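You operate a simulated robot arm through the tools that you are given. There is no shell and no other tool. Be economical: measure what you need, move in short steps, check, and stop when the job is done.

You are at the controls of a simulated robot arm. One attempt, no reset.

## Task
Put the green filter cartridge from the second shelf from the bottom of the grey rack on the card there and the yellow filter cartridge on the fourth shelf from the bottom of the grey rack. Turn the red knob to 1. Open the front side door of the cream cabinet. The order is free.

The check looks at the end state, three seconds after you hand in, the way a careful person would. Anything else that was tipped, shoved, dropped, spilled or broken makes it a failure.

## Robot
A 7-joint arm with a fingered hand on a trunk, on a base that drives. Base frame: it is fixed to the floor where the robot stands at the start and does not move with it; the origin is under the middle of the robot, x ahead of it, y to its left, z up. Lengths are in mm, angles in rad, forces in N, time in s.
With the tool pointing down near the work surface it reaches from about 140 to 420 mm from the robot's upright axis, wherever it stands. Its first joint turns from -2.007 to 2.007 rad. Places, roughly: fourth shelf of the grey rack [700, 100, 1300]; front side door of the cream cabinet [-900, 1800, 600]; red knob [-1900, 6000, 900]. Payload 3.1 kg.
Tool frame: the origin (TCP) lies between the finger pads and is the grasp point; the fingertips stand 22 mm ahead of it; z points along the fingers, y is the line along which they close. The gripper opens to 112 mm. The gripper's body begins 60 mm behind the TCP. The gripper is a hand of 3 fingers: y runs from the thumb to the fingers, the wrist lies at [0, 0, -218] in the tool frame, and closing takes about 1.5 s.
Orientation is that of the tool frame in the base frame, as a unit quaternion [w, x, y, z]. With the fingers straight down and closing along the base's y, the tool's x points along the base's -x, its y along +y and its z along -z.

## Interface
- The arm moves only by the tool servo_tool. Its argument "moves" is one flat list of numbers, 7 for each row, row after row: the shift along the base's x, y, z in mm, then the turn, a rotation vector about the base's x, y, z in rad, then the finger opening in mm, from 0 to 112. In form: [tx, ty, tz, ax, ay, az, grip, tx, ty, tz, ax, ay, az, grip, ...]. A call has 1 to 10 rows; each row is the pose to reach, as a shift and turn from the pose commanded when the call began. Each row takes 0.2 s and may step no farther than 50 mm and 0.15 rad from the row before; otherwise, or with a gripper value out of range, the whole call is refused. Where a pose cannot be reached the arm comes as near as it can. A force on the tool above 40 N (or 10 N above the force at the start of the call, whichever is more), or a blocked arm, ends the call early, and 0.2 s more pass. The fingers move at their own pace (about 108 mm/s each) and stop on an object; they squeeze with about 23 N. The grip force told is the motor's: it shows also when the fingers shut on nothing. Time passes only in rows, and 0.2 s behind the last, so rows that repeat a pose let the fingers close. It gives the time, the measured TCP pose, the force on the tool (base axes), the opening and the grip force at its end, in the units of the frame above (readings bear some noise), with the torque about the TCP (base axes, N m) and any sound that the robot's microphone picked up, and new pictures: "views" is both (left out), scene, wrist or none.
- Cameras (640 x 400 px; columns grow to the right, rows downward): "scene" is now at [9.3, 145.3, 1757.4]; the picture's right is [-0.12, -0.99, 0.00], its down [-0.82, 0.10, -0.56] and it looks along [0.56, -0.07, -0.83] (base axes); focal length 292 px, centre (320, 200). "wrist" rides on the gripper at [66, 3, -80] in the tool frame; the picture's right is [-0.05, 1.00, 0.00], its down [-0.77, -0.04, -0.64] and it looks along [-0.64, -0.03, 0.77] (tool axes); focal length 275 px, centre (320, 200). There is no depth. A picture from a camera that has moved, and an enlarged one, comes with that camera's place and axes in the base frame and with its lens.
- raise_lower(by): slides the trunk up (or, below 0, down) by that many mm; the arm and the scene camera ride with it, the base frame stays. It gives what a move gives, with no picture.
- steer(legs): drives the robot by 1 to 6 legs, each [ahead, left, turn to the left] in mm, mm and rad, along the robot's own axes; the way and the turn of a leg run together, so that a leg with both is an arc; at most 1500 mm and 3.142 rad a leg. The arm and the cameras ride along, it lands a little off, and it stops where it bumps. It gives what a move gives, and a new picture of the scene camera.
- preshape(shape): the hand has 3 fingers and takes this shape, open, in about a second: jaw (thumb against the fingers, like two jaws); tri (thumb and two fingers); tip (a fingertip pinch); poke (one finger out to press); point (the index stretched); flat (the hand flat); cup (the hand cupped); fist (a fist). The gripper value then closes the fingers along that shape, each until it touches; the sizes above hold for jaw. It gives what a move gives, with no picture.
- head_to(pan, tilt): turns the head with the scene camera to pan (to the left, within 2.705 rad either way) and tilt (down, from -0.506 to 1.204), counted from straight ahead of the robot. It gives what a move gives, and a new picture of the scene camera.
- inspect(camera, box): a new picture of the part [left, top, right, bottom] of that camera's present view, enlarged. It takes no simulated time.
- hand_in(): hands the job in; it is judged then, once.

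Go step by step. Nothing tells you exact positions but the pictures and the camera data: compare them with the known pose of the tool, close in by small moves and look again before you grip or let go. The budget is 165 turns and 260 pictures, counting those below and the enlarged ones. Unless the task says otherwise, let go and move clear before handing in, and close with one line.

The tools are called after "Emit:" as a command line: name --argument value ..., lists and objects as JSON in quotes. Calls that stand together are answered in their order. servo_tool: Moves the arm, as the interface text tells. Its arguments: {"type":"object","properties":{"moves":{"type":"array","items":{"type":"number"}},"views":{"type":"string","enum":["both","scene","wrist","none"]}},"required":["moves"]} The other tools are called the same way: raise_lower (by) slides the trunk up or down; preshape (shape) gives the hand a shape; steer (legs) drives the base; head_to (pan, tilt) turns the head that bears the scene camera; inspect (camera, box) takes an enlarged picture of a part of a camera's view; hand_in () hands the job in.

At the start:

```text
clock: 0.0
position: [229.1, 107.5, 1470.2]
ee_rot: [0.0, 0.0, 1.0, -0.001]
force: [0.4, -0.1, -0.4]
moment: [0.0, 0.03, -0.04]
opening: 111.9
finger_force: 0.1
shape: jaw
trunk travel left (down, up): [-902.0, 88.0]
robot x, y, heading: [0.5, -0.6, 0.005]
head pan, tilt: [-0.119, 0.974]
```

scene: 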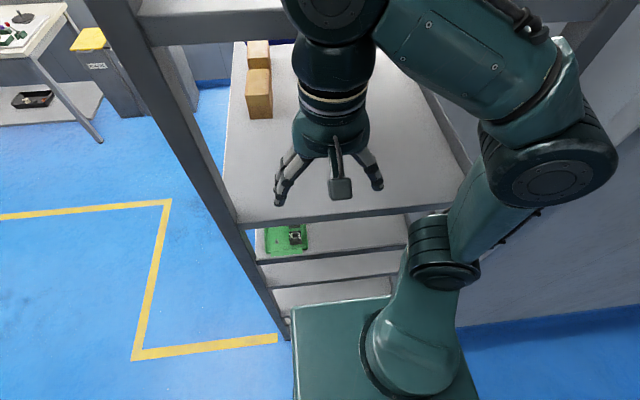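
wrist: 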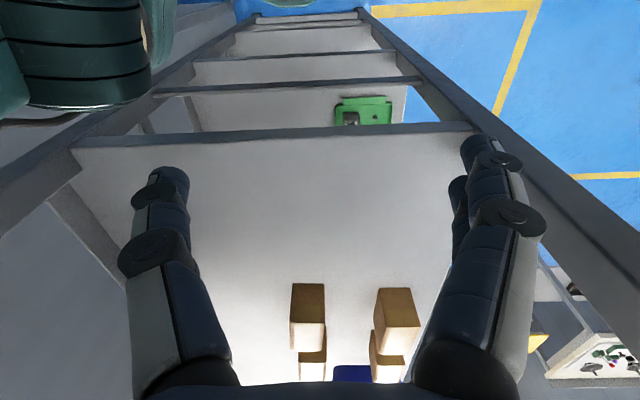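

I see the grey rack ahead with the arm over its fourth shelf; a green card lies on the shelf below. I look around with the head first.

Emit:
head_to --pan 0.0 --tilt 0.3

Emit:
head_to --pan 1.0 --tilt 0.4

Emit:
head_to --pan 2.0 --tilt 0.4

Emit:
head_to --pan 2.7 --tilt 0.4

```text
clock: 1.1
position: [228.7, 107.0, 1470.4]
ee_rot: [0.0, 0.0, 1.0, 0.0]
force: [0.8, -0.4, -0.6]
moment: [0.0, -0.01, -0.03]
opening: 112.3
finger_force: 0.0
shape: jaw
trunk travel left (down, up): [-902.0, 88.0]
robot x, y, heading: [-0.5, 1.1, 0.0]
head pan, tilt: [0.0, 0.3]
camera scene: at [31.9, 153.6, 1815.0], right [0.0, -1.0, 0.0], down [-0.3, 0.0, -0.95], along [0.95, 0.0, -0.3], focal length 292 px, centre (320, 200)
```

scene: 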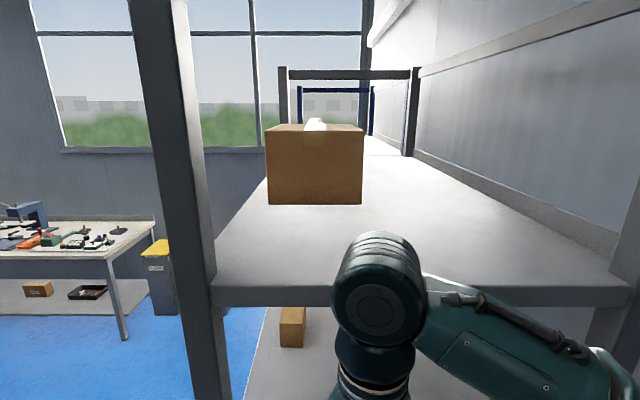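

```text
clock: 2.3
position: [228.3, 107.3, 1469.8]
ee_rot: [0.0, 0.0, 1.0, -0.001]
force: [-0.3, 0.0, -0.3]
moment: [0.02, -0.02, 0.01]
opening: 111.8
finger_force: 0.1
shape: jaw
trunk travel left (down, up): [-902.0, 88.0]
robot x, y, heading: [-0.5, -0.0, -0.0]
head pan, tilt: [1.0, 0.4]
camera scene: at [-11.3, 231.6, 1805.8], right [0.84, -0.54, 0.0], down [-0.21, -0.33, -0.92], along [0.5, 0.77, -0.39], focal length 292 px, centre (320, 200)
```

scene: 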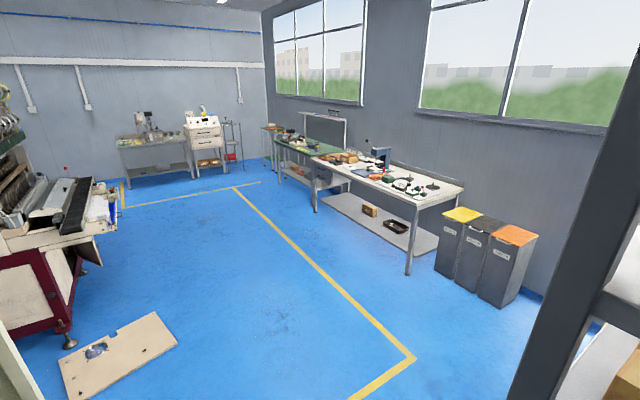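

```text
clock: 3.6
position: [228.3, 108.7, 1471.1]
ee_rot: [0.0, 0.0, 1.0, 0.0]
force: [0.5, 0.0, 0.2]
moment: [0.01, -0.06, 0.01]
opening: 111.6
finger_force: 0.0
shape: jaw
trunk travel left (down, up): [-902.0, 88.0]
robot x, y, heading: [-2.8, 1.9, -0.001]
head pan, tilt: [2.0, 0.4]
camera scene: at [-99.9, 238.0, 1805.8], right [0.91, 0.42, 0.0], down [0.16, -0.35, -0.92], along [-0.38, 0.84, -0.39], focal length 292 px, centre (320, 200)
```

scene: 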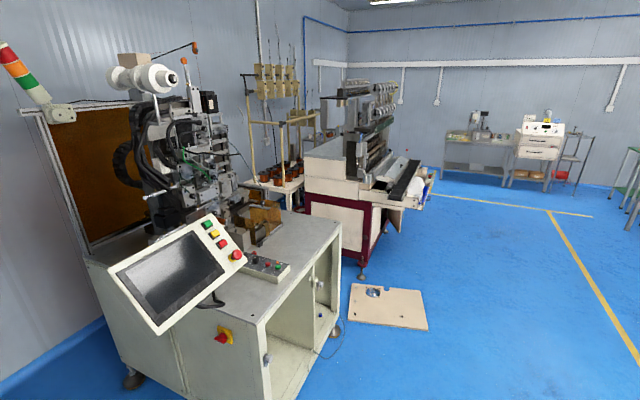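

```text
clock: 4.7
position: [229.4, 107.9, 1470.6]
ee_rot: [-0.001, 0.0, 1.0, 0.0]
force: [-0.3, -0.8, 0.1]
moment: [-0.03, 0.01, 0.0]
opening: 111.8
finger_force: 0.0
shape: jaw
trunk travel left (down, up): [-902.0, 88.0]
robot x, y, heading: [-1.1, 0.3, 0.0]
head pan, tilt: [2.7, 0.4]
camera scene: at [-145.1, 193.4, 1805.8], right [0.43, 0.9, 0.0], down [0.35, -0.17, -0.92], along [-0.83, 0.39, -0.39], focal length 292 px, centre (320, 200)
```

scene: 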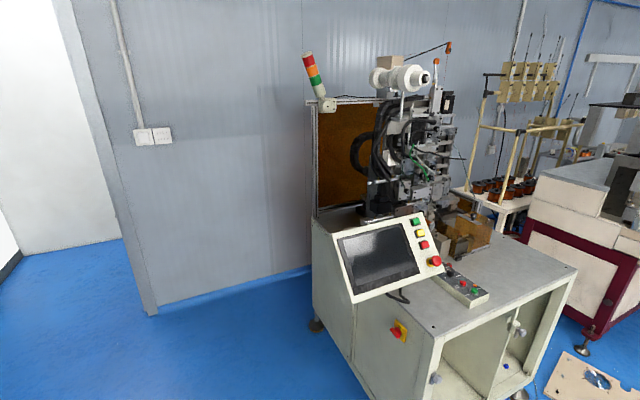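

The cream cabinet carries the winding machine; I look closer at its sides and at the far drawers unit.

Emit:
head_to --pan 2.1 --tilt 0.7

Emit:
inspect --camera "scene" --box '[100, 120, 400, 320]'

Emit:
head_to --pan 1.8 --tilt 0.2

Emit:
inspect --camera "scene" --box '[340, 120, 500, 220]'

```text
clock: 5.7
position: [228.9, 108.9, 1470.1]
ee_rot: [0.0, -0.001, 1.0, 0.0]
force: [0.6, -0.2, 0.0]
moment: [-0.02, 0.02, 0.01]
opening: 112.1
finger_force: 0.1
shape: jaw
trunk travel left (down, up): [-902.0, 88.0]
robot x, y, heading: [1.0, -1.1, -0.005]
head pan, tilt: [2.1, 0.7]
camera scene: at [-104.5, 226.9, 1779.0], right [0.86, 0.51, 0.0], down [0.33, -0.56, -0.77], along [-0.39, 0.66, -0.64], focal length 292 px, centre (320, 200)
```

scene: 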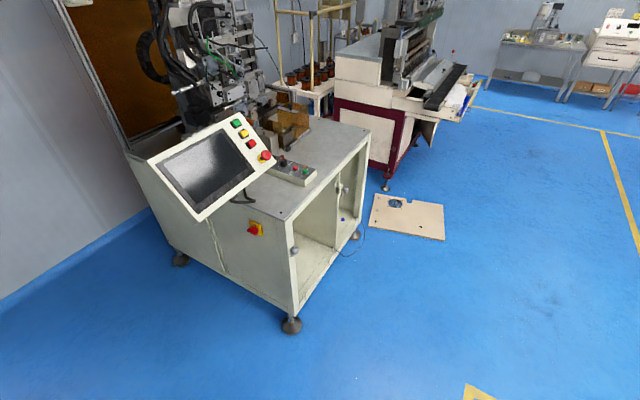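

```text
2.00 times, centred on (250, 220) of scene
camera zoom: at [-104.5, 226.9, 1779.0], right [0.86, 0.51, 0.0], down [0.33, -0.56, -0.77], along [-0.39, 0.66, -0.64], focal length 584 px, centre (460, 160)
```

zoom: 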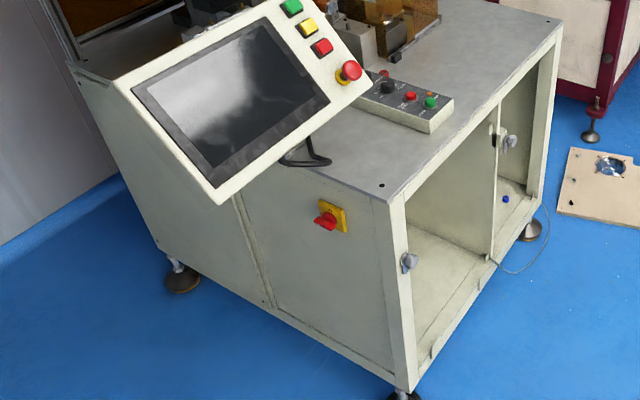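

```text
clock: 6.6
position: [227.9, 107.9, 1469.5]
ee_rot: [0.0, 0.0, 1.0, -0.001]
force: [-0.7, 0.1, 0.8]
moment: [0.01, 0.0, -0.02]
opening: 111.7
finger_force: 0.0
shape: jaw
trunk travel left (down, up): [-902.0, 88.0]
robot x, y, heading: [0.4, 0.9, -0.0]
head pan, tilt: [1.799, 0.201]
camera scene: at [-82.7, 244.4, 1824.2], right [0.97, 0.23, 0.0], down [0.05, -0.2, -0.98], along [-0.22, 0.95, -0.2], focal length 292 px, centre (320, 200)
```

scene: 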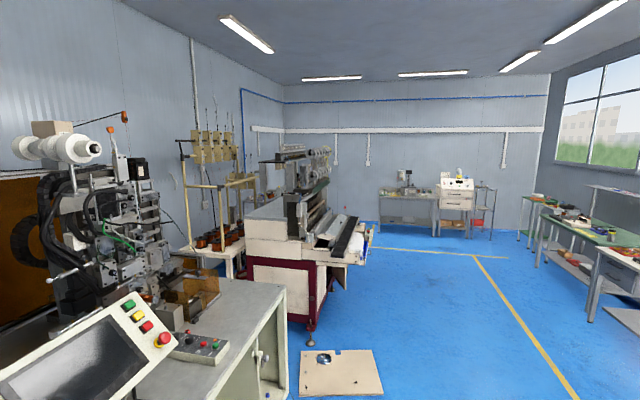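

```text
4.00 times, centred on (420, 170) of scene
camera zoom: at [-82.7, 244.4, 1824.2], right [0.97, 0.23, 0.0], down [0.05, -0.2, -0.98], along [-0.22, 0.95, -0.2], focal length 1169 px, centre (-80, 320)
```

zoom: 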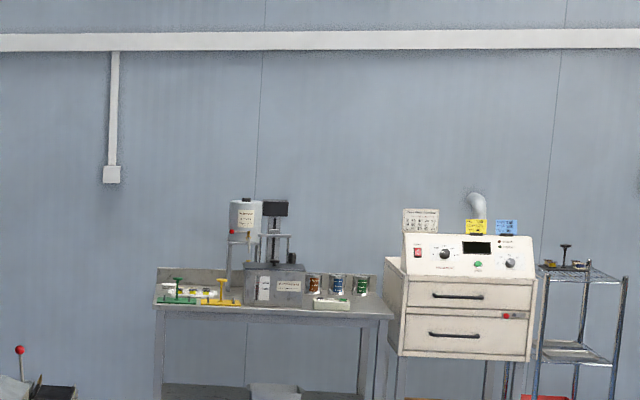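

The cabinet and the far workplaces are located. Now I examine the rack, lowering the trunk is later; first look down at the shelves from here.

Emit:
steer --legs '[[-400, 0, 0]]'

Emit:
raise_lower --by -600

Emit:
head_to --pan 0.0 --tilt 0.4

```text
clock: 9.1
position: [-171.7, 108.2, 1470.0]
ee_rot: [0.0, 0.0, 1.0, 0.001]
force: [-0.2, 0.0, -0.5]
moment: [0.02, -0.01, -0.01]
opening: 112.0
finger_force: 0.0
shape: jaw
trunk travel left (down, up): [-902.0, 88.0]
robot x, y, heading: [-402.1, -2.9, 0.002]
head pan, tilt: [1.799, 0.201]
camera scene: at [-482.8, 244.4, 1824.3], right [0.97, 0.23, 0.0], down [0.04, -0.19, -0.98], along [-0.22, 0.95, -0.2], focal length 292 px, centre (320, 200)
```

scene: 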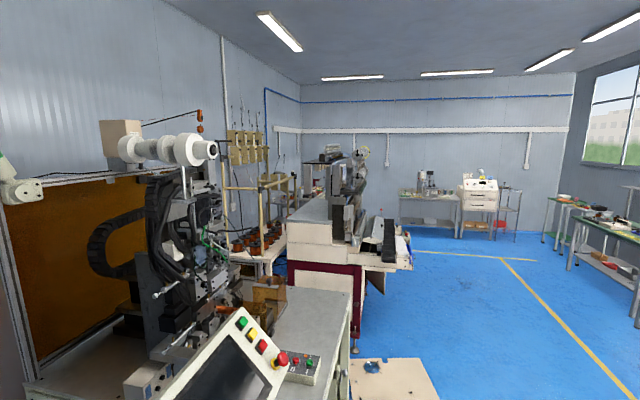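

```text
refused: -600 is not a number from -400 to 400
```

```text
clock: 10.9
position: [-172.5, 108.2, 1469.7]
ee_rot: [0.0, 0.0, 1.0, -0.001]
force: [-0.5, -0.2, 0.8]
moment: [0.01, 0.04, -0.04]
opening: 111.9
finger_force: 0.1
shape: jaw
trunk travel left (down, up): [-902.0, 88.0]
robot x, y, heading: [-398.0, -2.0, 0.0]
head pan, tilt: [0.0, 0.4]
camera scene: at [-369.7, 153.8, 1805.8], right [0.0, -1.0, 0.0], down [-0.39, 0.0, -0.92], along [0.92, 0.0, -0.39], focal length 292 px, centre (320, 200)
```

scene: 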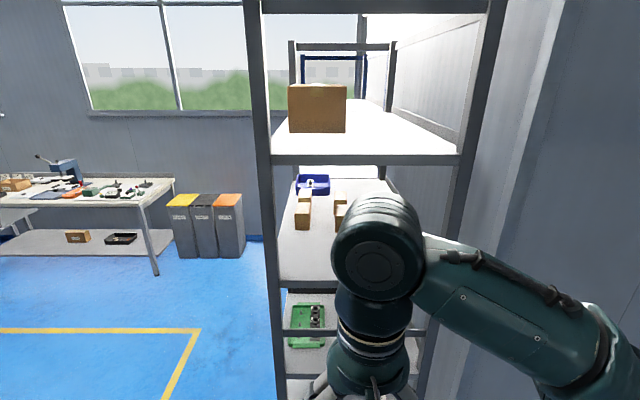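

The arm hides part of the view; I lower the trunk and look at the shelves level.

Emit:
raise_lower --by -400

Emit:
head_to --pan 0.0 --tilt 0.3

Emit:
raise_lower --by -400

Emit:
head_to --pan 0.0 --tilt 0.25

```text
clock: 14.7
position: [-172.0, 108.3, 1069.9]
ee_rot: [0.0, 0.0, 1.0, 0.0]
force: [0.4, -0.1, 0.3]
moment: [0.03, 0.0, 0.0]
opening: 111.8
finger_force: 0.0
shape: jaw
trunk travel left (down, up): [-502.0, 488.0]
robot x, y, heading: [-399.2, 0.5, 0.002]
head pan, tilt: [0.0, 0.4]
```

```text
clock: 15.4
position: [-172.1, 107.3, 1070.8]
ee_rot: [0.0, -0.001, 1.0, 0.0]
force: [-0.6, -0.1, 0.0]
moment: [0.01, 0.03, -0.04]
opening: 111.8
finger_force: 0.1
shape: jaw
trunk travel left (down, up): [-502.0, 488.0]
robot x, y, heading: [-403.6, -1.5, -0.002]
head pan, tilt: [0.0, 0.3]
camera scene: at [-369.0, 153.7, 1415.0], right [0.0, -1.0, 0.0], down [-0.3, 0.0, -0.96], along [0.96, 0.0, -0.3], focal length 292 px, centre (320, 200)
```

scene: 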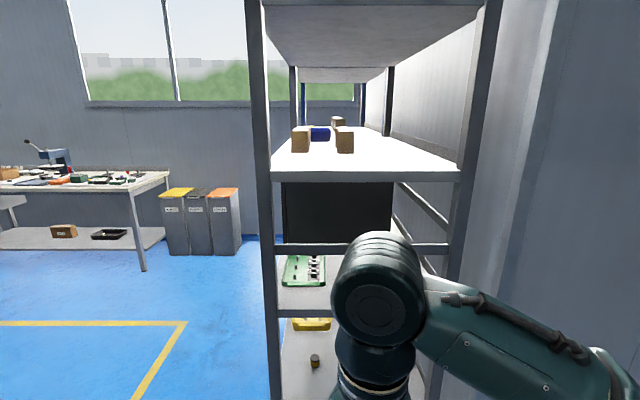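

```text
clock: 19.2
position: [-173.3, 107.2, 671.0]
ee_rot: [0.0, 0.0, 1.0, 0.0]
force: [0.8, -0.5, -0.6]
moment: [0.03, -0.04, 0.0]
opening: 111.8
finger_force: 0.1
shape: jaw
trunk travel left (down, up): [-102.0, 888.0]
robot x, y, heading: [-402.8, 0.1, -0.001]
head pan, tilt: [0.0, 0.3]
```

```text
clock: 19.9
position: [-173.1, 108.7, 670.1]
ee_rot: [0.0, 0.0, 1.0, -0.001]
force: [-0.3, 0.0, -0.1]
moment: [-0.03, -0.02, -0.01]
opening: 112.0
finger_force: 0.1
shape: jaw
trunk travel left (down, up): [-102.0, 888.0]
robot x, y, heading: [-403.1, 2.2, -0.002]
head pan, tilt: [0.0, 0.25]
camera scene: at [-368.9, 153.6, 1019.7], right [0.0, -1.0, 0.0], down [-0.25, 0.0, -0.97], along [0.97, 0.0, -0.25], focal length 292 px, centre (320, 200)
```

scene: 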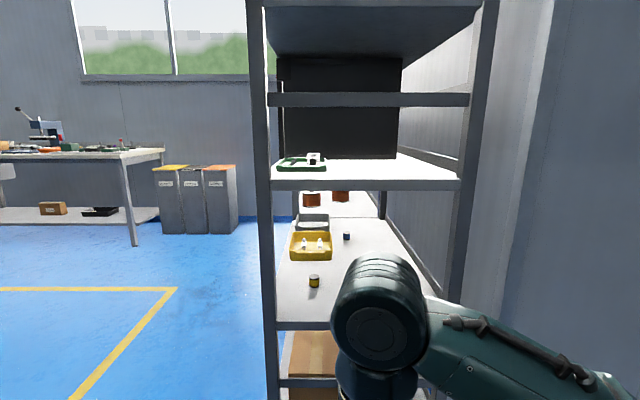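

Second shelf (yellow tray, small cartridges) is visible; I zoom on it, and shift sideways to see past the arm.

Emit:
inspect --camera "scene" --box '[264, 180, 424, 280]'

Emit:
steer --legs '[[0, 300, -0.2]]'

Emit:
inspect --camera "scene" --box '[264, 180, 504, 330]'

```text
4.00 times, centred on (344, 230) of scene
camera zoom: at [-368.9, 153.6, 1019.7], right [0.0, -1.0, 0.0], down [-0.25, 0.0, -0.97], along [0.97, 0.0, -0.25], focal length 1169 px, centre (224, 80)
```

zoom: 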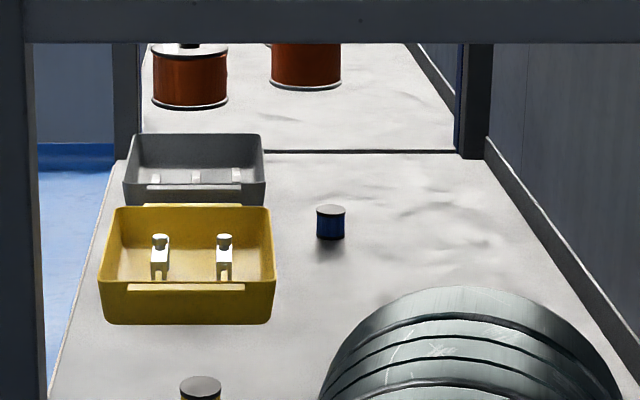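

```text
clock: 21.9
position: [-124.7, 359.1, 670.5]
ee_rot: [0.0, 0.1, 0.995, -0.001]
force: [0.3, -0.1, -0.6]
moment: [0.0, -0.01, 0.02]
opening: 111.8
finger_force: 0.1
shape: jaw
trunk travel left (down, up): [-102.0, 888.0]
robot x, y, heading: [-372.5, 299.0, -0.201]
head pan, tilt: [0.0, 0.25]
camera scene: at [-309.3, 442.3, 1019.8], right [-0.2, -0.98, 0.0], down [-0.24, 0.05, -0.97], along [0.95, -0.19, -0.25], focal length 292 px, centre (320, 200)
```

scene: 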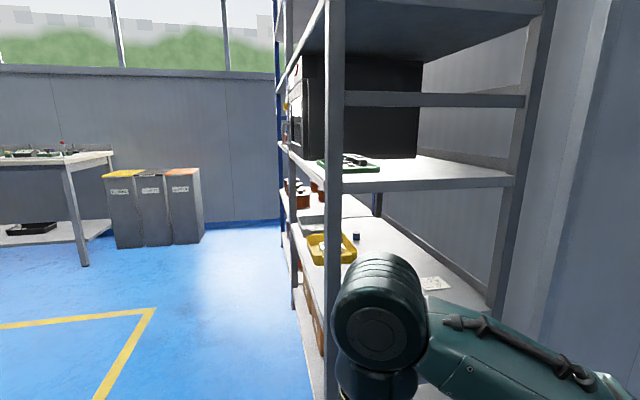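

```text
2.67 times, centred on (384, 255) of scene
camera zoom: at [-309.3, 442.3, 1019.8], right [-0.2, -0.98, 0.0], down [-0.24, 0.05, -0.97], along [0.95, -0.19, -0.25], focal length 779 px, centre (149, 53)
```

zoom: 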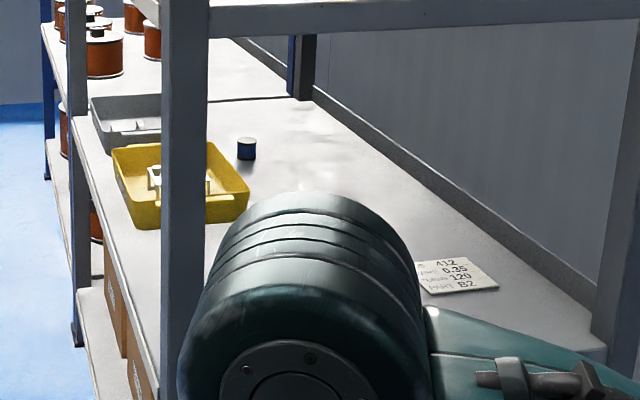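

The card lies on the second shelf at the right, the yellow cartridge at its left front; the green one is probably hidden by the arm. I square up again and turn the hand to point forward with the wrist camera on top.

Emit:
steer --legs '[[-150, -240, 0.2]]'

Emit:
servo_tool --moves '[0, 0, 0, 0, 0, 0.15, 112, 0, 0, 0, 0, 0, 0.3, 112, 0, 0, 0, 0, 0, 0.45, 112, 0, 0, 0, 0, 0, 0.6, 112, 0, 0, 0, 0, 0, 0.75, 112, 0, 0, 0, 0, 0, 0.9, 112, 0, 0, 0, 0, 0, 1.05, 112, 0, 0, 0, 0, 0, 1.2, 112, 0, 0, 0, 0, 0, 1.35, 112, 0, 0, 0, 0, 0, 1.5, 112]' --views "none"

```text
clock: 23.9
position: [-314.5, 180.2, 671.0]
ee_rot: [0.0, 0.0, 1.0, 0.0]
force: [-0.1, 0.1, 0.8]
moment: [0.03, -0.03, -0.03]
opening: 111.8
finger_force: 0.0
shape: jaw
trunk travel left (down, up): [-102.0, 888.0]
robot x, y, heading: [-539.6, 73.4, 0.001]
head pan, tilt: [0.0, 0.25]
camera scene: at [-510.8, 226.6, 1019.8], right [0.0, -1.0, 0.0], down [-0.25, 0.0, -0.97], along [0.97, 0.0, -0.25], focal length 292 px, centre (320, 200)
```

scene: 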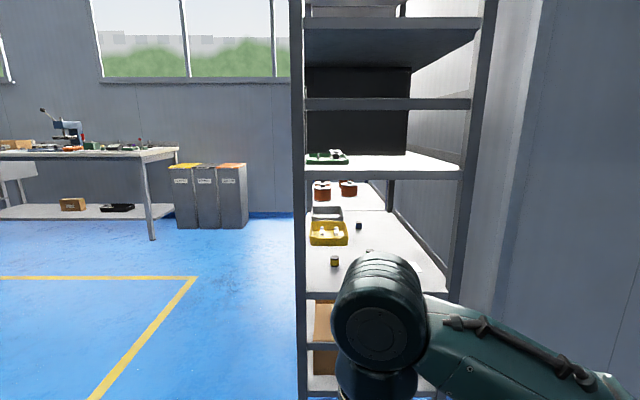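

```text
clock: 26.1
position: [-313.8, 181.5, 670.3]
ee_rot: [0.001, -0.683, 0.731, 0.0]
force: [0.5, 0.8, -0.1]
moment: [-0.02, 0.0, 0.01]
opening: 111.8
finger_force: 0.1
shape: jaw
trunk travel left (down, up): [-102.0, 888.0]
robot x, y, heading: [-541.5, 77.5, -0.0]
head pan, tilt: [0.0, 0.25]
```

Yaw works; continue to a half turn.

Emit:
servo_tool --moves '[0, 0, 0, 0, 0, 0.15, 112, 0, 0, 0, 0, 0, 0.3, 112, 0, 0, 0, 0, 0, 0.45, 112, 0, 0, 0, 0, 0, 0.6, 112, 0, 0, 0, 0, 0, 0.75, 112, 0, 0, 0, 0, 0, 0.9, 112, 0, 0, 0, 0, 0, 1.05, 112, 0, 0, 0, 0, 0, 1.2, 112, 0, 0, 0, 0, 0, 1.35, 112, 0, 0, 0, 0, 0, 1.5, 112]' --views "none"

Emit:
servo_tool --moves '[0, 0, 0, 0, 0, 0.14, 112, 20, 0, 0, 0, 0, 0.14, 112, 40, 0, 0, 0, 0, 0.14, 112]' --views "both"

```text
clock: 28.3
position: [-348.7, 180.5, 662.1]
ee_rot: [0.0, 0.998, -0.07, 0.001]
force: [-0.8, 0.4, -0.1]
moment: [0.01, 0.0, 0.02]
opening: 112.0
finger_force: 0.0
shape: jaw
out of reach, approached as far as the arm can: row 9, 10
trunk travel left (down, up): [-102.0, 888.0]
robot x, y, heading: [-542.1, 75.2, 0.005]
head pan, tilt: [0.0, 0.25]
```

```text
clock: 29.1
position: [-364.5, 192.8, 668.1]
ee_rot: [0.0, 1.0, -0.001, 0.0]
force: [-0.2, -0.7, -0.3]
moment: [-0.01, 0.0, 0.04]
opening: 112.2
finger_force: 0.1
shape: jaw
out of reach, approached as far as the arm can: row 1, 2, 3
trunk travel left (down, up): [-102.0, 888.0]
robot x, y, heading: [-539.2, 74.0, 0.002]
head pan, tilt: [0.0, 0.25]
camera scene: at [-510.9, 226.6, 1019.8], right [0.0, -1.0, 0.0], down [-0.25, 0.0, -0.97], along [0.97, 0.0, -0.25], focal length 292 px, centre (320, 200)
camera wrist: at [-299.7, 188.1, 749.8], right [-0.05, -1.0, 0.0], down [-0.77, 0.04, 0.64], along [-0.63, 0.03, -0.77], focal length 275 px, centre (320, 200)
```

scene: 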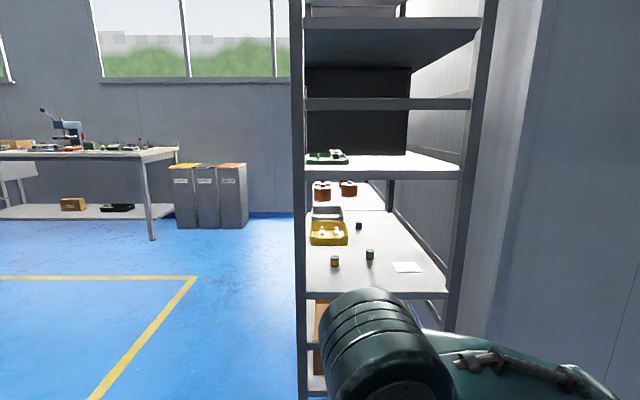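
wrist: 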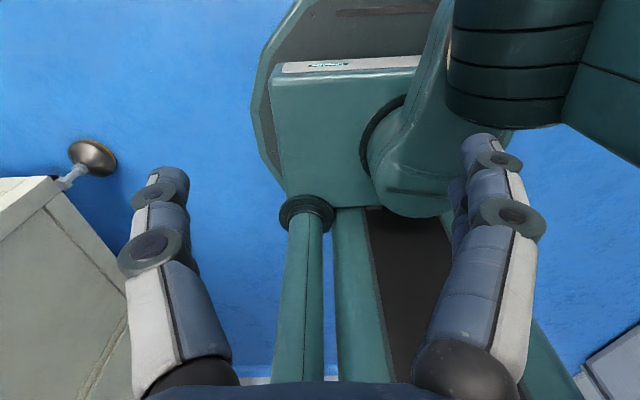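

All three items are now in view: yellow left, green middle, card right. Zoom for measurement.

Emit:
inspect --camera "scene" --box '[296, 210, 456, 310]'

Emit:
servo_tool --moves '[40, 0, 0, 0, -0.15, 0, 112, 80, 0, 0, 0, -0.3, 0, 112, 120, 0, 0, 0, -0.45, 0, 112, 160, 0, 0, 0, -0.6, 0, 112, 180, 0, 0, 0, -0.75, 0, 112, 180, 0, 0, 0, -0.9, 0, 112, 180, 0, 0, 0, -1.05, 0, 112, 180, 0, 0, 0, -1.2, 0, 112, 180, 0, 0, 0, -1.35, 0, 112, 180, 0, 0, 0, -1.5, 0, 112]'

```text
4.00 times, centred on (376, 260) of scene
camera zoom: at [-510.9, 226.6, 1019.8], right [0.0, -1.0, 0.0], down [-0.25, 0.0, -0.97], along [0.97, 0.0, -0.25], focal length 1169 px, centre (96, -40)
```

zoom: 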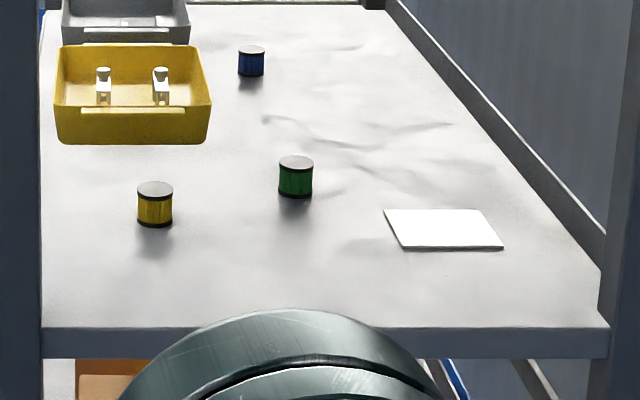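

```text
clock: 31.3
position: [-185.9, 192.3, 668.0]
ee_rot: [-0.002, 0.73, 0.0, 0.683]
force: [0.7, 0.0, 0.6]
moment: [-0.01, -0.01, 0.0]
opening: 111.7
finger_force: 0.0
shape: jaw
out of reach, approached as far as the arm can: row 1, 2, 3, 4, 5, 6, 7
trunk travel left (down, up): [-102.0, 888.0]
robot x, y, heading: [-542.3, 72.2, -0.0]
head pan, tilt: [0.0, 0.25]
camera scene: at [-510.9, 226.5, 1019.8], right [0.0, -1.0, 0.0], down [-0.25, 0.0, -0.97], along [0.97, 0.0, -0.25], focal length 292 px, centre (320, 200)
camera wrist: at [-262.2, 188.4, 741.3], right [0.0, -1.0, -0.05], down [-0.69, 0.04, -0.73], along [0.73, 0.03, -0.69], focal length 275 px, centre (320, 200)
```

scene: 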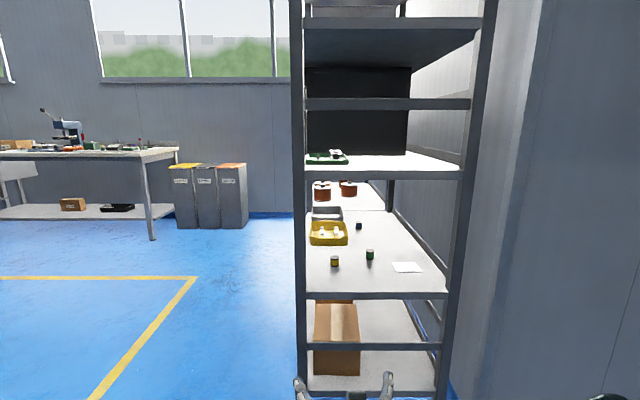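
wrist: 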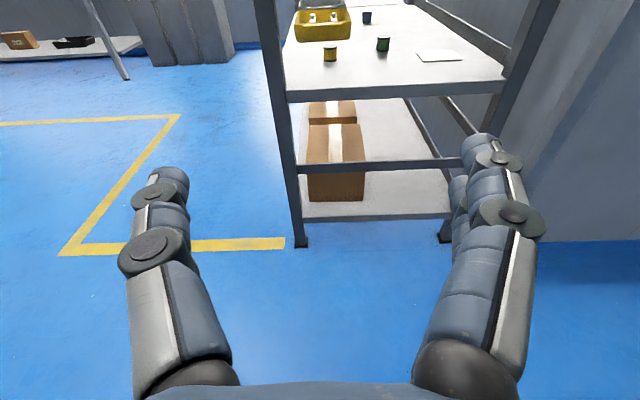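

The hand points forward with the camera on top. I look at the finger layout and from the start view note where fingertips end up.

Emit:
inspect --camera "wrist" --box '[380, 120, 580, 245]'

Emit:
head_to --pan 0.0 --tilt 0.85

```text
3.20 times, centred on (480, 182) of wrist
camera zoom: at [-262.2, 188.4, 741.3], right [0.0, -1.0, -0.05], down [-0.69, 0.04, -0.73], along [0.73, 0.03, -0.69], focal length 881 px, centre (-192, 256)
```

zoom: 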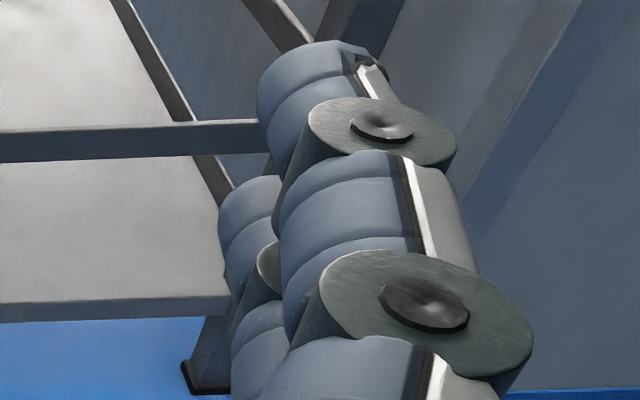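

```text
clock: 32.3
position: [-184.7, 194.1, 668.4]
ee_rot: [-0.001, 0.732, 0.0, 0.681]
force: [0.5, 0.3, -0.5]
moment: [-0.03, -0.01, -0.01]
opening: 112.0
finger_force: 0.1
shape: jaw
trunk travel left (down, up): [-102.0, 888.0]
robot x, y, heading: [-545.9, 74.4, 0.003]
head pan, tilt: [0.0, 0.85]
camera scene: at [-526.0, 226.5, 966.7], right [0.0, -1.0, 0.0], down [-0.75, 0.0, -0.66], along [0.66, 0.0, -0.75], focal length 292 px, centre (320, 200)
```

scene: 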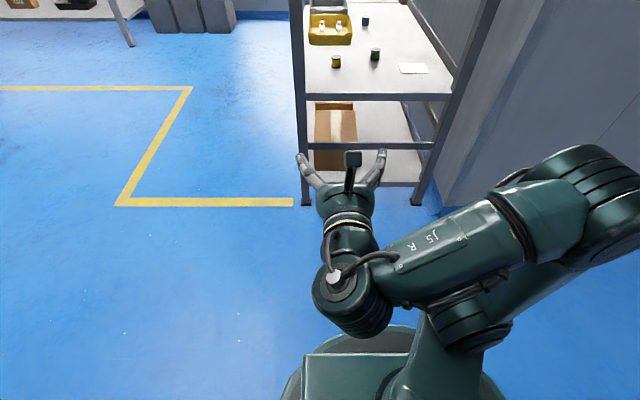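

Elbow sticks out right; I test the extended, downward-pitched grasp pose in free space before approaching the rack.

Emit:
servo_tool --moves '[40, -5, -5, 0, 0.12, 0, 70, 80, -10, -10, 0, 0.24, 0, 70, 120, -15, -15, 0, 0.36, 0, 70, 160, -20, -20, 0, 0.48, 0, 70, 200, -25, -20, 0, 0.6, 0, 70]'

```text
clock: 33.5
position: [-32.5, 170.8, 559.7]
ee_rot: [0.002, 0.877, -0.003, 0.481]
force: [-1.0, -0.2, -0.6]
moment: [-0.01, -0.03, -0.01]
opening: 70.1
finger_force: 0.0
shape: jaw
out of reach, approached as far as the arm can: row 3, 4, 5
trunk travel left (down, up): [-102.0, 888.0]
robot x, y, heading: [-541.7, 74.6, 0.002]
head pan, tilt: [0.0, 0.85]
camera scene: at [-526.4, 226.8, 966.6], right [0.0, -1.0, 0.0], down [-0.75, 0.0, -0.66], along [0.66, 0.0, -0.75], focal length 292 px, centre (320, 200)
camera wrist: at [-65.7, 167.3, 659.7], right [-0.03, -1.0, -0.04], down [-0.95, 0.04, -0.31], along [0.31, 0.03, -0.95], focal length 275 px, centre (320, 200)
```

scene: 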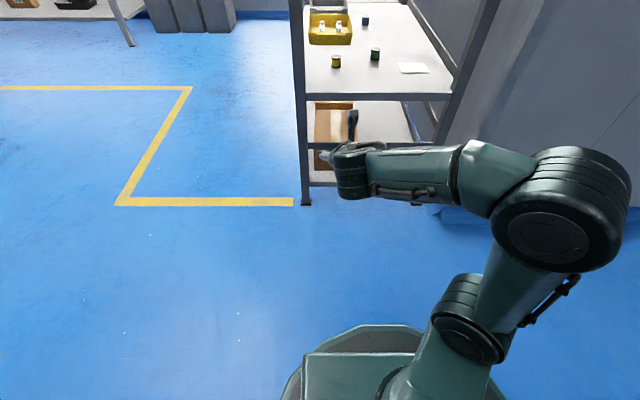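
wrist: 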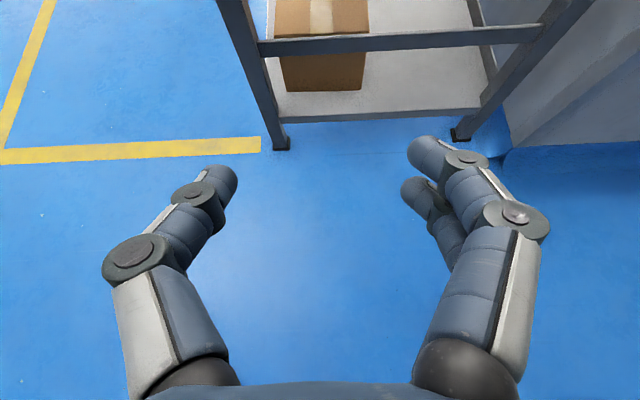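

The flipped wrist limits reach; I'll return to the normal wrist (camera behind) and use a steep forward tilt instead, with the robot standing front-left of the rack.

Emit:
servo_tool --moves '[-40, 0, 20, 0, 0.12, 0, 90, -80, 0, 40, 0, 0.27, 0, 90, -120, 0, 60, 0, 0.42, 0, 90, -160, 0, 80, 0, 0.57, 0, 90, -200, 0, 90, 0, 0.72, 0, 90, -230, 0, 90, 0, 0.87, 0, 90, -260, 0, 90, 0, 1.0, 0, 90, -280, 0, 90, 0, 1.0, 0, 90, -280, 0, 90, 0, 1.0, 0, 90]' --views "none"

Emit:
servo_tool --moves '[0, 0, 0, 0, 0, -0.15, 90, 0, 0, 0, 0, 0, -0.3, 90, 0, 0, 0, 0, 0, -0.45, 90, 0, 0, 0, 0, 0, -0.6, 90, 0, 0, 0, 0, 0, -0.75, 90, 0, 0, 0, 0, 0, -0.9, 90, 0, 0, 0, 0, 0, -1.05, 90, 0, 0, 0, 0, 0, -1.2, 90, 0, 0, 0, 0, 0, -1.35, 90, 0, 0, 0, 0, 0, -1.5, 90]' --views "none"

Emit:
servo_tool --moves '[0, 0, 0, 0, 0, -0.15, 90, 0, 0, 0, 0, 0, -0.3, 90, 0, 0, 0, 0, 0, -0.45, 90, 0, 0, 0, 0, 0, -0.6, 90, 0, 0, 0, 0, 0, -0.75, 90, 0, 0, 0, 0, 0, -0.9, 90, 0, 0, 0, 0, 0, -1.05, 90, 0, 0, 0, 0, 0, -1.2, 90, 0, 0, 0, 0, 0, -1.35, 90, 0, 0, 0, 0, 0, -1.5, 90]' --views "none"

```text
clock: 35.5
position: [-366.0, 191.4, 661.1]
ee_rot: [0.003, 1.0, -0.002, 0.002]
force: [0.9, 0.1, 0.1]
moment: [-0.01, -0.03, -0.03]
opening: 89.9
finger_force: 0.1
shape: jaw
out of reach, approached as far as the arm can: row 1, 2, 3, 4, 5, 6, 7, 8, 9
trunk travel left (down, up): [-102.0, 888.0]
robot x, y, heading: [-540.8, 71.3, 0.002]
head pan, tilt: [0.0, 0.85]
```

```text
clock: 37.7
position: [-366.0, 191.3, 661.4]
ee_rot: [0.003, 0.729, -0.684, -0.001]
force: [0.3, 0.2, -0.5]
moment: [0.02, -0.01, 0.02]
opening: 90.0
finger_force: 0.0
shape: jaw
trunk travel left (down, up): [-102.0, 888.0]
robot x, y, heading: [-542.5, 73.7, -0.001]
head pan, tilt: [0.0, 0.85]
```

```text
clock: 39.9
position: [-365.9, 190.6, 663.4]
ee_rot: [-0.002, -0.068, 0.998, 0.004]
force: [-1.0, 1.1, -0.2]
moment: [0.01, -0.02, 0.01]
opening: 90.2
finger_force: 0.0
shape: jaw
trunk travel left (down, up): [-102.0, 888.0]
robot x, y, heading: [-543.6, 71.4, 0.004]
head pan, tilt: [0.0, 0.85]
```

Un-flipped. Now extend forward with a moderate tilt, testing reach.

Emit:
servo_tool --moves '[40, -10, -15, 0, 0, -0.14, 90, 85, -20, -30, 0, 0, -0.14, 90, 130, -30, -50, 0, 0, -0.14, 90]' --views "none"

Emit:
servo_tool --moves '[40, 0, 0, 0, -0.1, 0, 90, 80, 0, 0, 0, -0.2, 0, 90, 120, 0, 0, 0, -0.3, 0, 90, 160, 0, 0, 0, -0.4, 0, 90, 200, 0, 0, 0, -0.5, 0, 90, 240, 0, 0, 0, -0.55, 0, 90, 280, 0, 0, 0, -0.6, 0, 90]'

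```text
refused: row 3 steps farther than a row can; nothing moved
```

```text
clock: 41.5
position: [-86.3, 190.8, 663.7]
ee_rot: [0.293, -0.067, 0.953, -0.018]
force: [0.1, 0.1, 0.3]
moment: [0.0, -0.02, -0.02]
opening: 90.0
finger_force: 0.1
shape: jaw
trunk travel left (down, up): [-102.0, 888.0]
robot x, y, heading: [-542.3, 70.5, 0.001]
head pan, tilt: [0.0, 0.85]
camera scene: at [-526.1, 226.5, 966.7], right [0.0, -1.0, 0.0], down [-0.75, 0.0, -0.66], along [0.66, 0.0, -0.75], focal length 292 px, centre (320, 200)
camera wrist: at [-186.2, 182.9, 694.8], right [-0.08, 1.0, -0.05], down [0.28, 0.07, 0.96], along [0.96, 0.06, -0.28], focal length 275 px, centre (320, 200)
```

scene: 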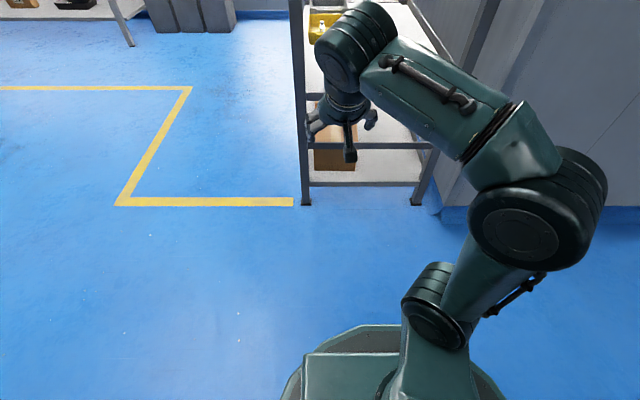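
wrist: 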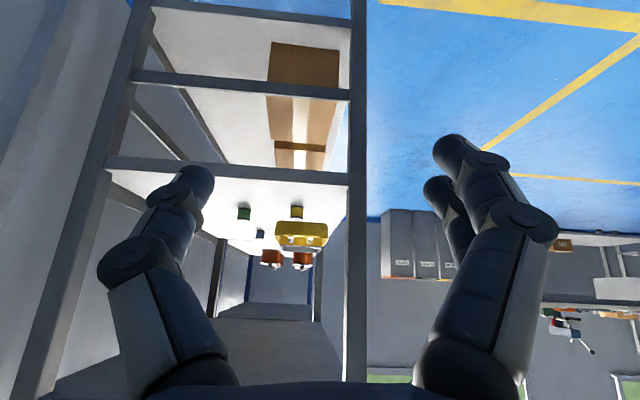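

Much better reach. Test lower to the grasp height and further out.

Emit:
servo_tool --moves '[0, -5, -45, 0, 0, -0.07, 90, 10, -10, -85, 0, 0, -0.14, 90, 40, -10, -115, 0, 0, -0.14, 90, 70, -10, -115, 0, -0.1, -0.14, 90, 100, -10, -115, 0, -0.2, -0.14, 90]'

```text
clock: 42.7
position: [14.9, 183.0, 549.1]
ee_rot: [0.386, 0.002, 0.922, -0.046]
force: [-0.1, -0.8, 0.4]
moment: [-0.01, 0.01, 0.01]
opening: 89.7
finger_force: 0.0
shape: jaw
trunk travel left (down, up): [-102.0, 888.0]
robot x, y, heading: [-543.1, 74.5, -0.002]
head pan, tilt: [0.0, 0.85]
camera scene: at [-526.1, 226.5, 966.7], right [0.0, -1.0, 0.0], down [-0.75, 0.0, -0.66], along [0.66, 0.0, -0.75], focal length 292 px, centre (320, 200)
camera wrist: at [-89.8, 189.5, 558.7], right [0.07, 1.0, -0.05], down [0.09, 0.04, 1.0], along [0.99, -0.07, -0.09], focal length 275 px, centre (320, 200)
```

scene: 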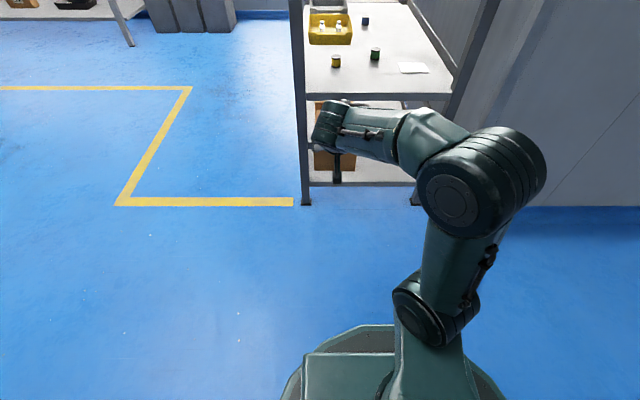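
wrist: 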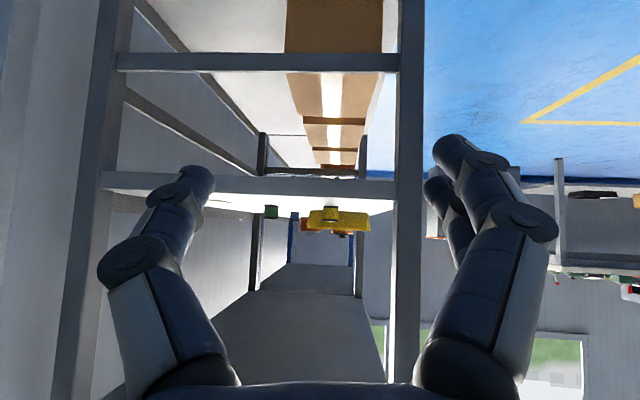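

Reach is good in this pose, and the elbow fits the opening. Raise the trunk for clearance, shift the hand right, then drive towards the rack.

Emit:
raise_lower --by 90

Emit:
servo_tool --moves '[-30, -25, 0, 0, 0, 0, 70, -60, -50, 0, 0, 0, 0, 70, -60, -70, 0, 0, 0, 0, 70]' --views "none"

Emit:
steer --legs '[[320, 0, 0]]'

Emit:
servo_tool --moves '[0, 0, 0, 0, 0, 0, 70]' --views "wrist"

```text
clock: 43.9
position: [13.7, 182.3, 637.3]
ee_rot: [0.385, 0.002, 0.922, -0.045]
force: [-0.2, 0.4, 0.7]
moment: [-0.02, 0.03, -0.01]
opening: 90.1
finger_force: 0.1
shape: jaw
trunk travel left (down, up): [-192.0, 798.0]
robot x, y, heading: [-541.9, 74.8, -0.005]
head pan, tilt: [0.0, 0.85]
```

```text
clock: 44.7
position: [-46.3, 113.6, 637.9]
ee_rot: [0.384, 0.002, 0.922, -0.044]
force: [0.2, -0.1, -0.3]
moment: [-0.02, 0.05, 0.02]
opening: 70.5
finger_force: 0.1
shape: jaw
trunk travel left (down, up): [-192.0, 798.0]
robot x, y, heading: [-542.3, 71.8, 0.003]
head pan, tilt: [0.0, 0.85]
```

```text
clock: 46.9
position: [276.9, 117.4, 637.9]
ee_rot: [0.385, -0.001, 0.922, -0.043]
force: [-0.1, 0.1, 0.5]
moment: [-0.01, 0.01, -0.02]
opening: 70.1
finger_force: 0.0
shape: jaw
trunk travel left (down, up): [-192.0, 798.0]
robot x, y, heading: [-217.6, 72.6, 0.006]
head pan, tilt: [0.0, 0.85]
camera scene: at [-202.3, 227.5, 1056.7], right [0.01, -1.0, 0.0], down [-0.75, 0.0, -0.66], along [0.66, 0.0, -0.75], focal length 292 px, centre (320, 200)
```

scene: 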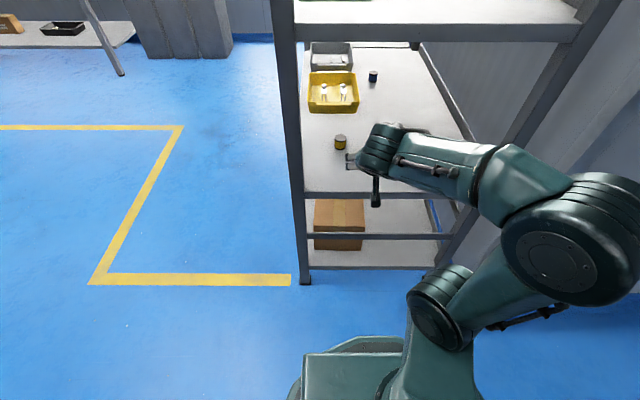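

```text
clock: 47.3
position: [277.9, 116.7, 637.9]
ee_rot: [0.385, -0.001, 0.922, -0.043]
force: [0.3, -0.2, 0.0]
moment: [0.01, 0.01, 0.03]
opening: 70.3
finger_force: 0.0
shape: jaw
trunk travel left (down, up): [-192.0, 798.0]
robot x, y, heading: [-216.5, 71.0, 0.006]
head pan, tilt: [0.0, 0.85]
camera wrist: at [174.0, 123.4, 648.7], right [0.07, 1.0, -0.05], down [0.09, 0.04, 0.99], along [0.99, -0.07, -0.09], focal length 275 px, centre (320, 200)
```

wrist: 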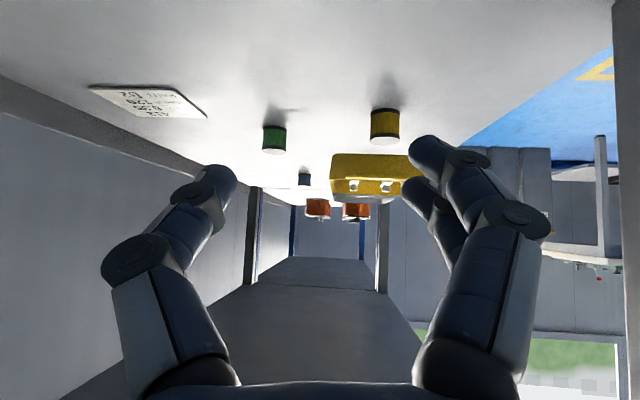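

Positions agree (yellow ≈ (478,172), green ≈ (537,35), shelf z≈520). Drive a little closer and align with the yellow cartridge.

Emit:
steer --legs '[[110, 0, 0]]'

Emit:
servo_tool --moves '[15, 20, 0, 0, 0, 0, 80, 30, 40, 0, 0, 0, 0, 80, 40, 53, 0, 0, 0, 0, 80]'

```text
clock: 48.5
position: [387.8, 119.1, 638.7]
ee_rot: [0.384, 0.0, 0.922, -0.044]
force: [-0.1, 0.3, 0.6]
moment: [-0.02, -0.03, 0.01]
opening: 70.3
finger_force: 0.1
shape: jaw
trunk travel left (down, up): [-192.0, 798.0]
robot x, y, heading: [-106.2, 76.8, 0.004]
head pan, tilt: [0.0, 0.85]
camera scene: at [-92.8, 228.1, 1056.7], right [0.01, -1.0, 0.0], down [-0.75, 0.0, -0.66], along [0.66, 0.0, -0.75], focal length 292 px, centre (320, 200)
```

scene: 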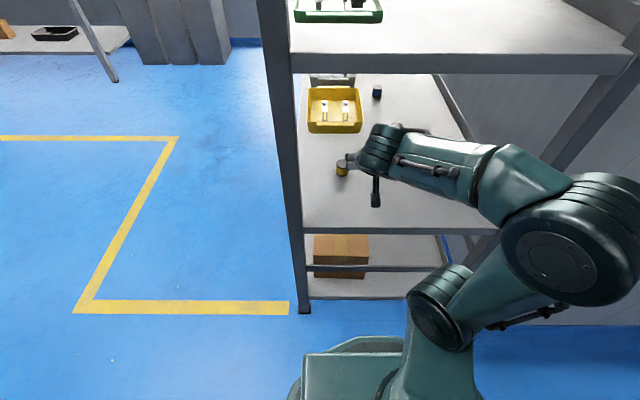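

```text
clock: 49.3
position: [426.4, 172.0, 639.0]
ee_rot: [0.384, -0.001, 0.922, -0.043]
force: [-0.4, 0.2, -0.2]
moment: [0.01, 0.02, 0.01]
opening: 79.6
finger_force: 0.0
shape: jaw
trunk travel left (down, up): [-192.0, 798.0]
robot x, y, heading: [-104.5, 72.1, 0.007]
head pan, tilt: [0.0, 0.85]
camera scene: at [-92.7, 228.1, 1056.7], right [0.01, -1.0, 0.0], down [-0.75, 0.0, -0.66], along [0.66, 0.0, -0.75], focal length 292 px, centre (320, 200)
camera wrist: at [322.8, 178.2, 648.9], right [0.07, 1.0, -0.05], down [0.09, 0.04, 1.0], along [0.99, -0.07, -0.09], focal length 275 px, centre (320, 200)
```

scene: 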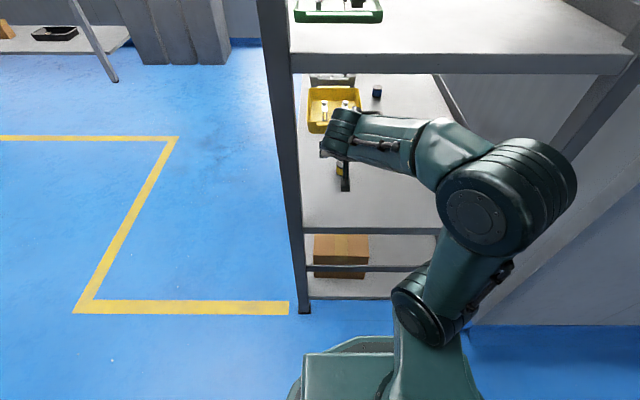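
wrist: 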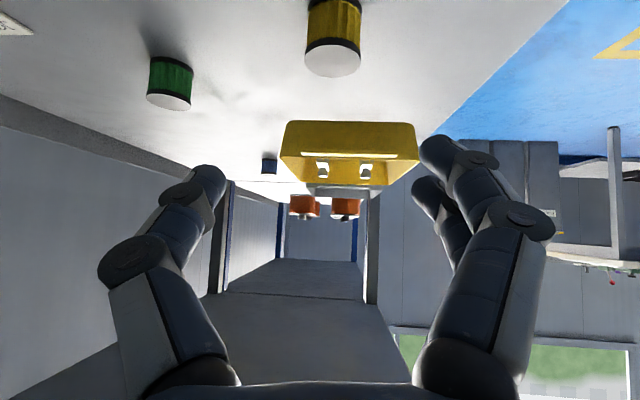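

Cartridge is ≈30 mm tall, so I want a steeper hand. Drive 70 mm closer and tilt the hand more downward above the cartridge.

Emit:
steer --legs '[[70, 0, 0]]'

Emit:
servo_tool --moves '[-5, 0, 0, 0, 0.1, 0.04, 80, -10, 0, 0, 0, 0.2, 0.08, 80, -15, 0, 0, 0, 0.3, 0.09, 80, -15, 0, 0, 0, 0.3, 0.09, 80]'

```text
clock: 50.3
position: [497.9, 171.3, 637.7]
ee_rot: [0.385, 0.0, 0.922, -0.044]
force: [-0.1, -0.8, 0.2]
moment: [-0.02, 0.02, -0.02]
opening: 79.7
finger_force: 0.0
shape: jaw
trunk travel left (down, up): [-192.0, 798.0]
robot x, y, heading: [-38.5, 73.8, 0.003]
head pan, tilt: [0.0, 0.85]
camera scene: at [-21.4, 228.6, 1056.7], right [0.01, -1.0, 0.0], down [-0.75, 0.0, -0.66], along [0.66, 0.0, -0.75], focal length 292 px, centre (320, 200)
```

scene: 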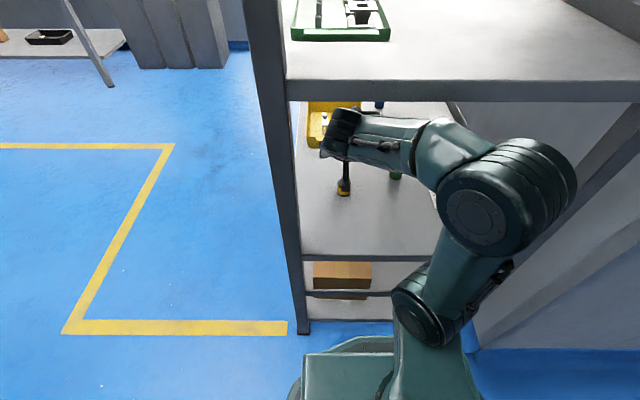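

```text
clock: 51.5
position: [450.0, 171.9, 616.8]
ee_rot: [0.214, -0.068, 0.973, -0.046]
force: [-0.8, 1.3, -0.1]
moment: [0.01, 0.0, 0.01]
opening: 79.6
finger_force: 0.0
shape: jaw
trunk travel left (down, up): [-192.0, 798.0]
robot x, y, heading: [-46.8, 74.6, 0.016]
head pan, tilt: [0.0, 0.85]
stopped in row 4: the arm was blocked; the commanded pose is now the measured one
camera scene: at [-40.5, 231.0, 1054.9], right [0.01, -1.0, 0.0], down [-0.74, -0.01, -0.67], along [0.67, 0.0, -0.74], focal length 292 px, centre (320, 200)
camera wrist: at [355.8, 169.4, 663.0], right [-0.07, 0.99, -0.1], down [0.43, 0.12, 0.9], along [0.9, 0.02, -0.43], focal length 275 px, centre (320, 200)
```

scene: 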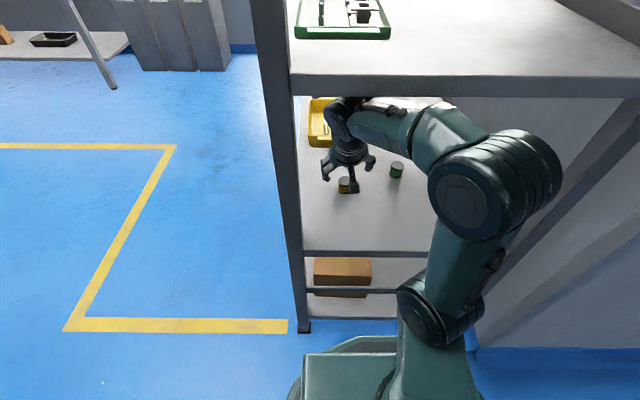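
wrist: 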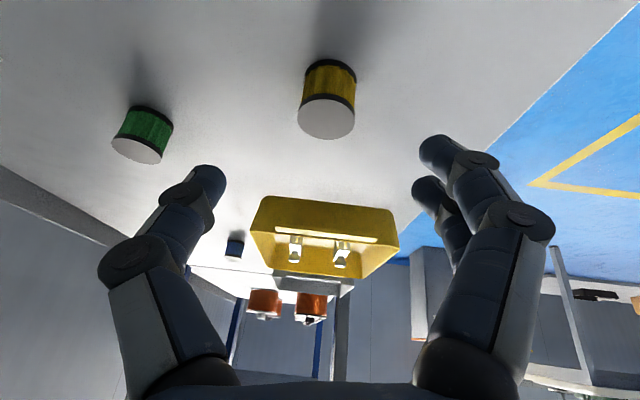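

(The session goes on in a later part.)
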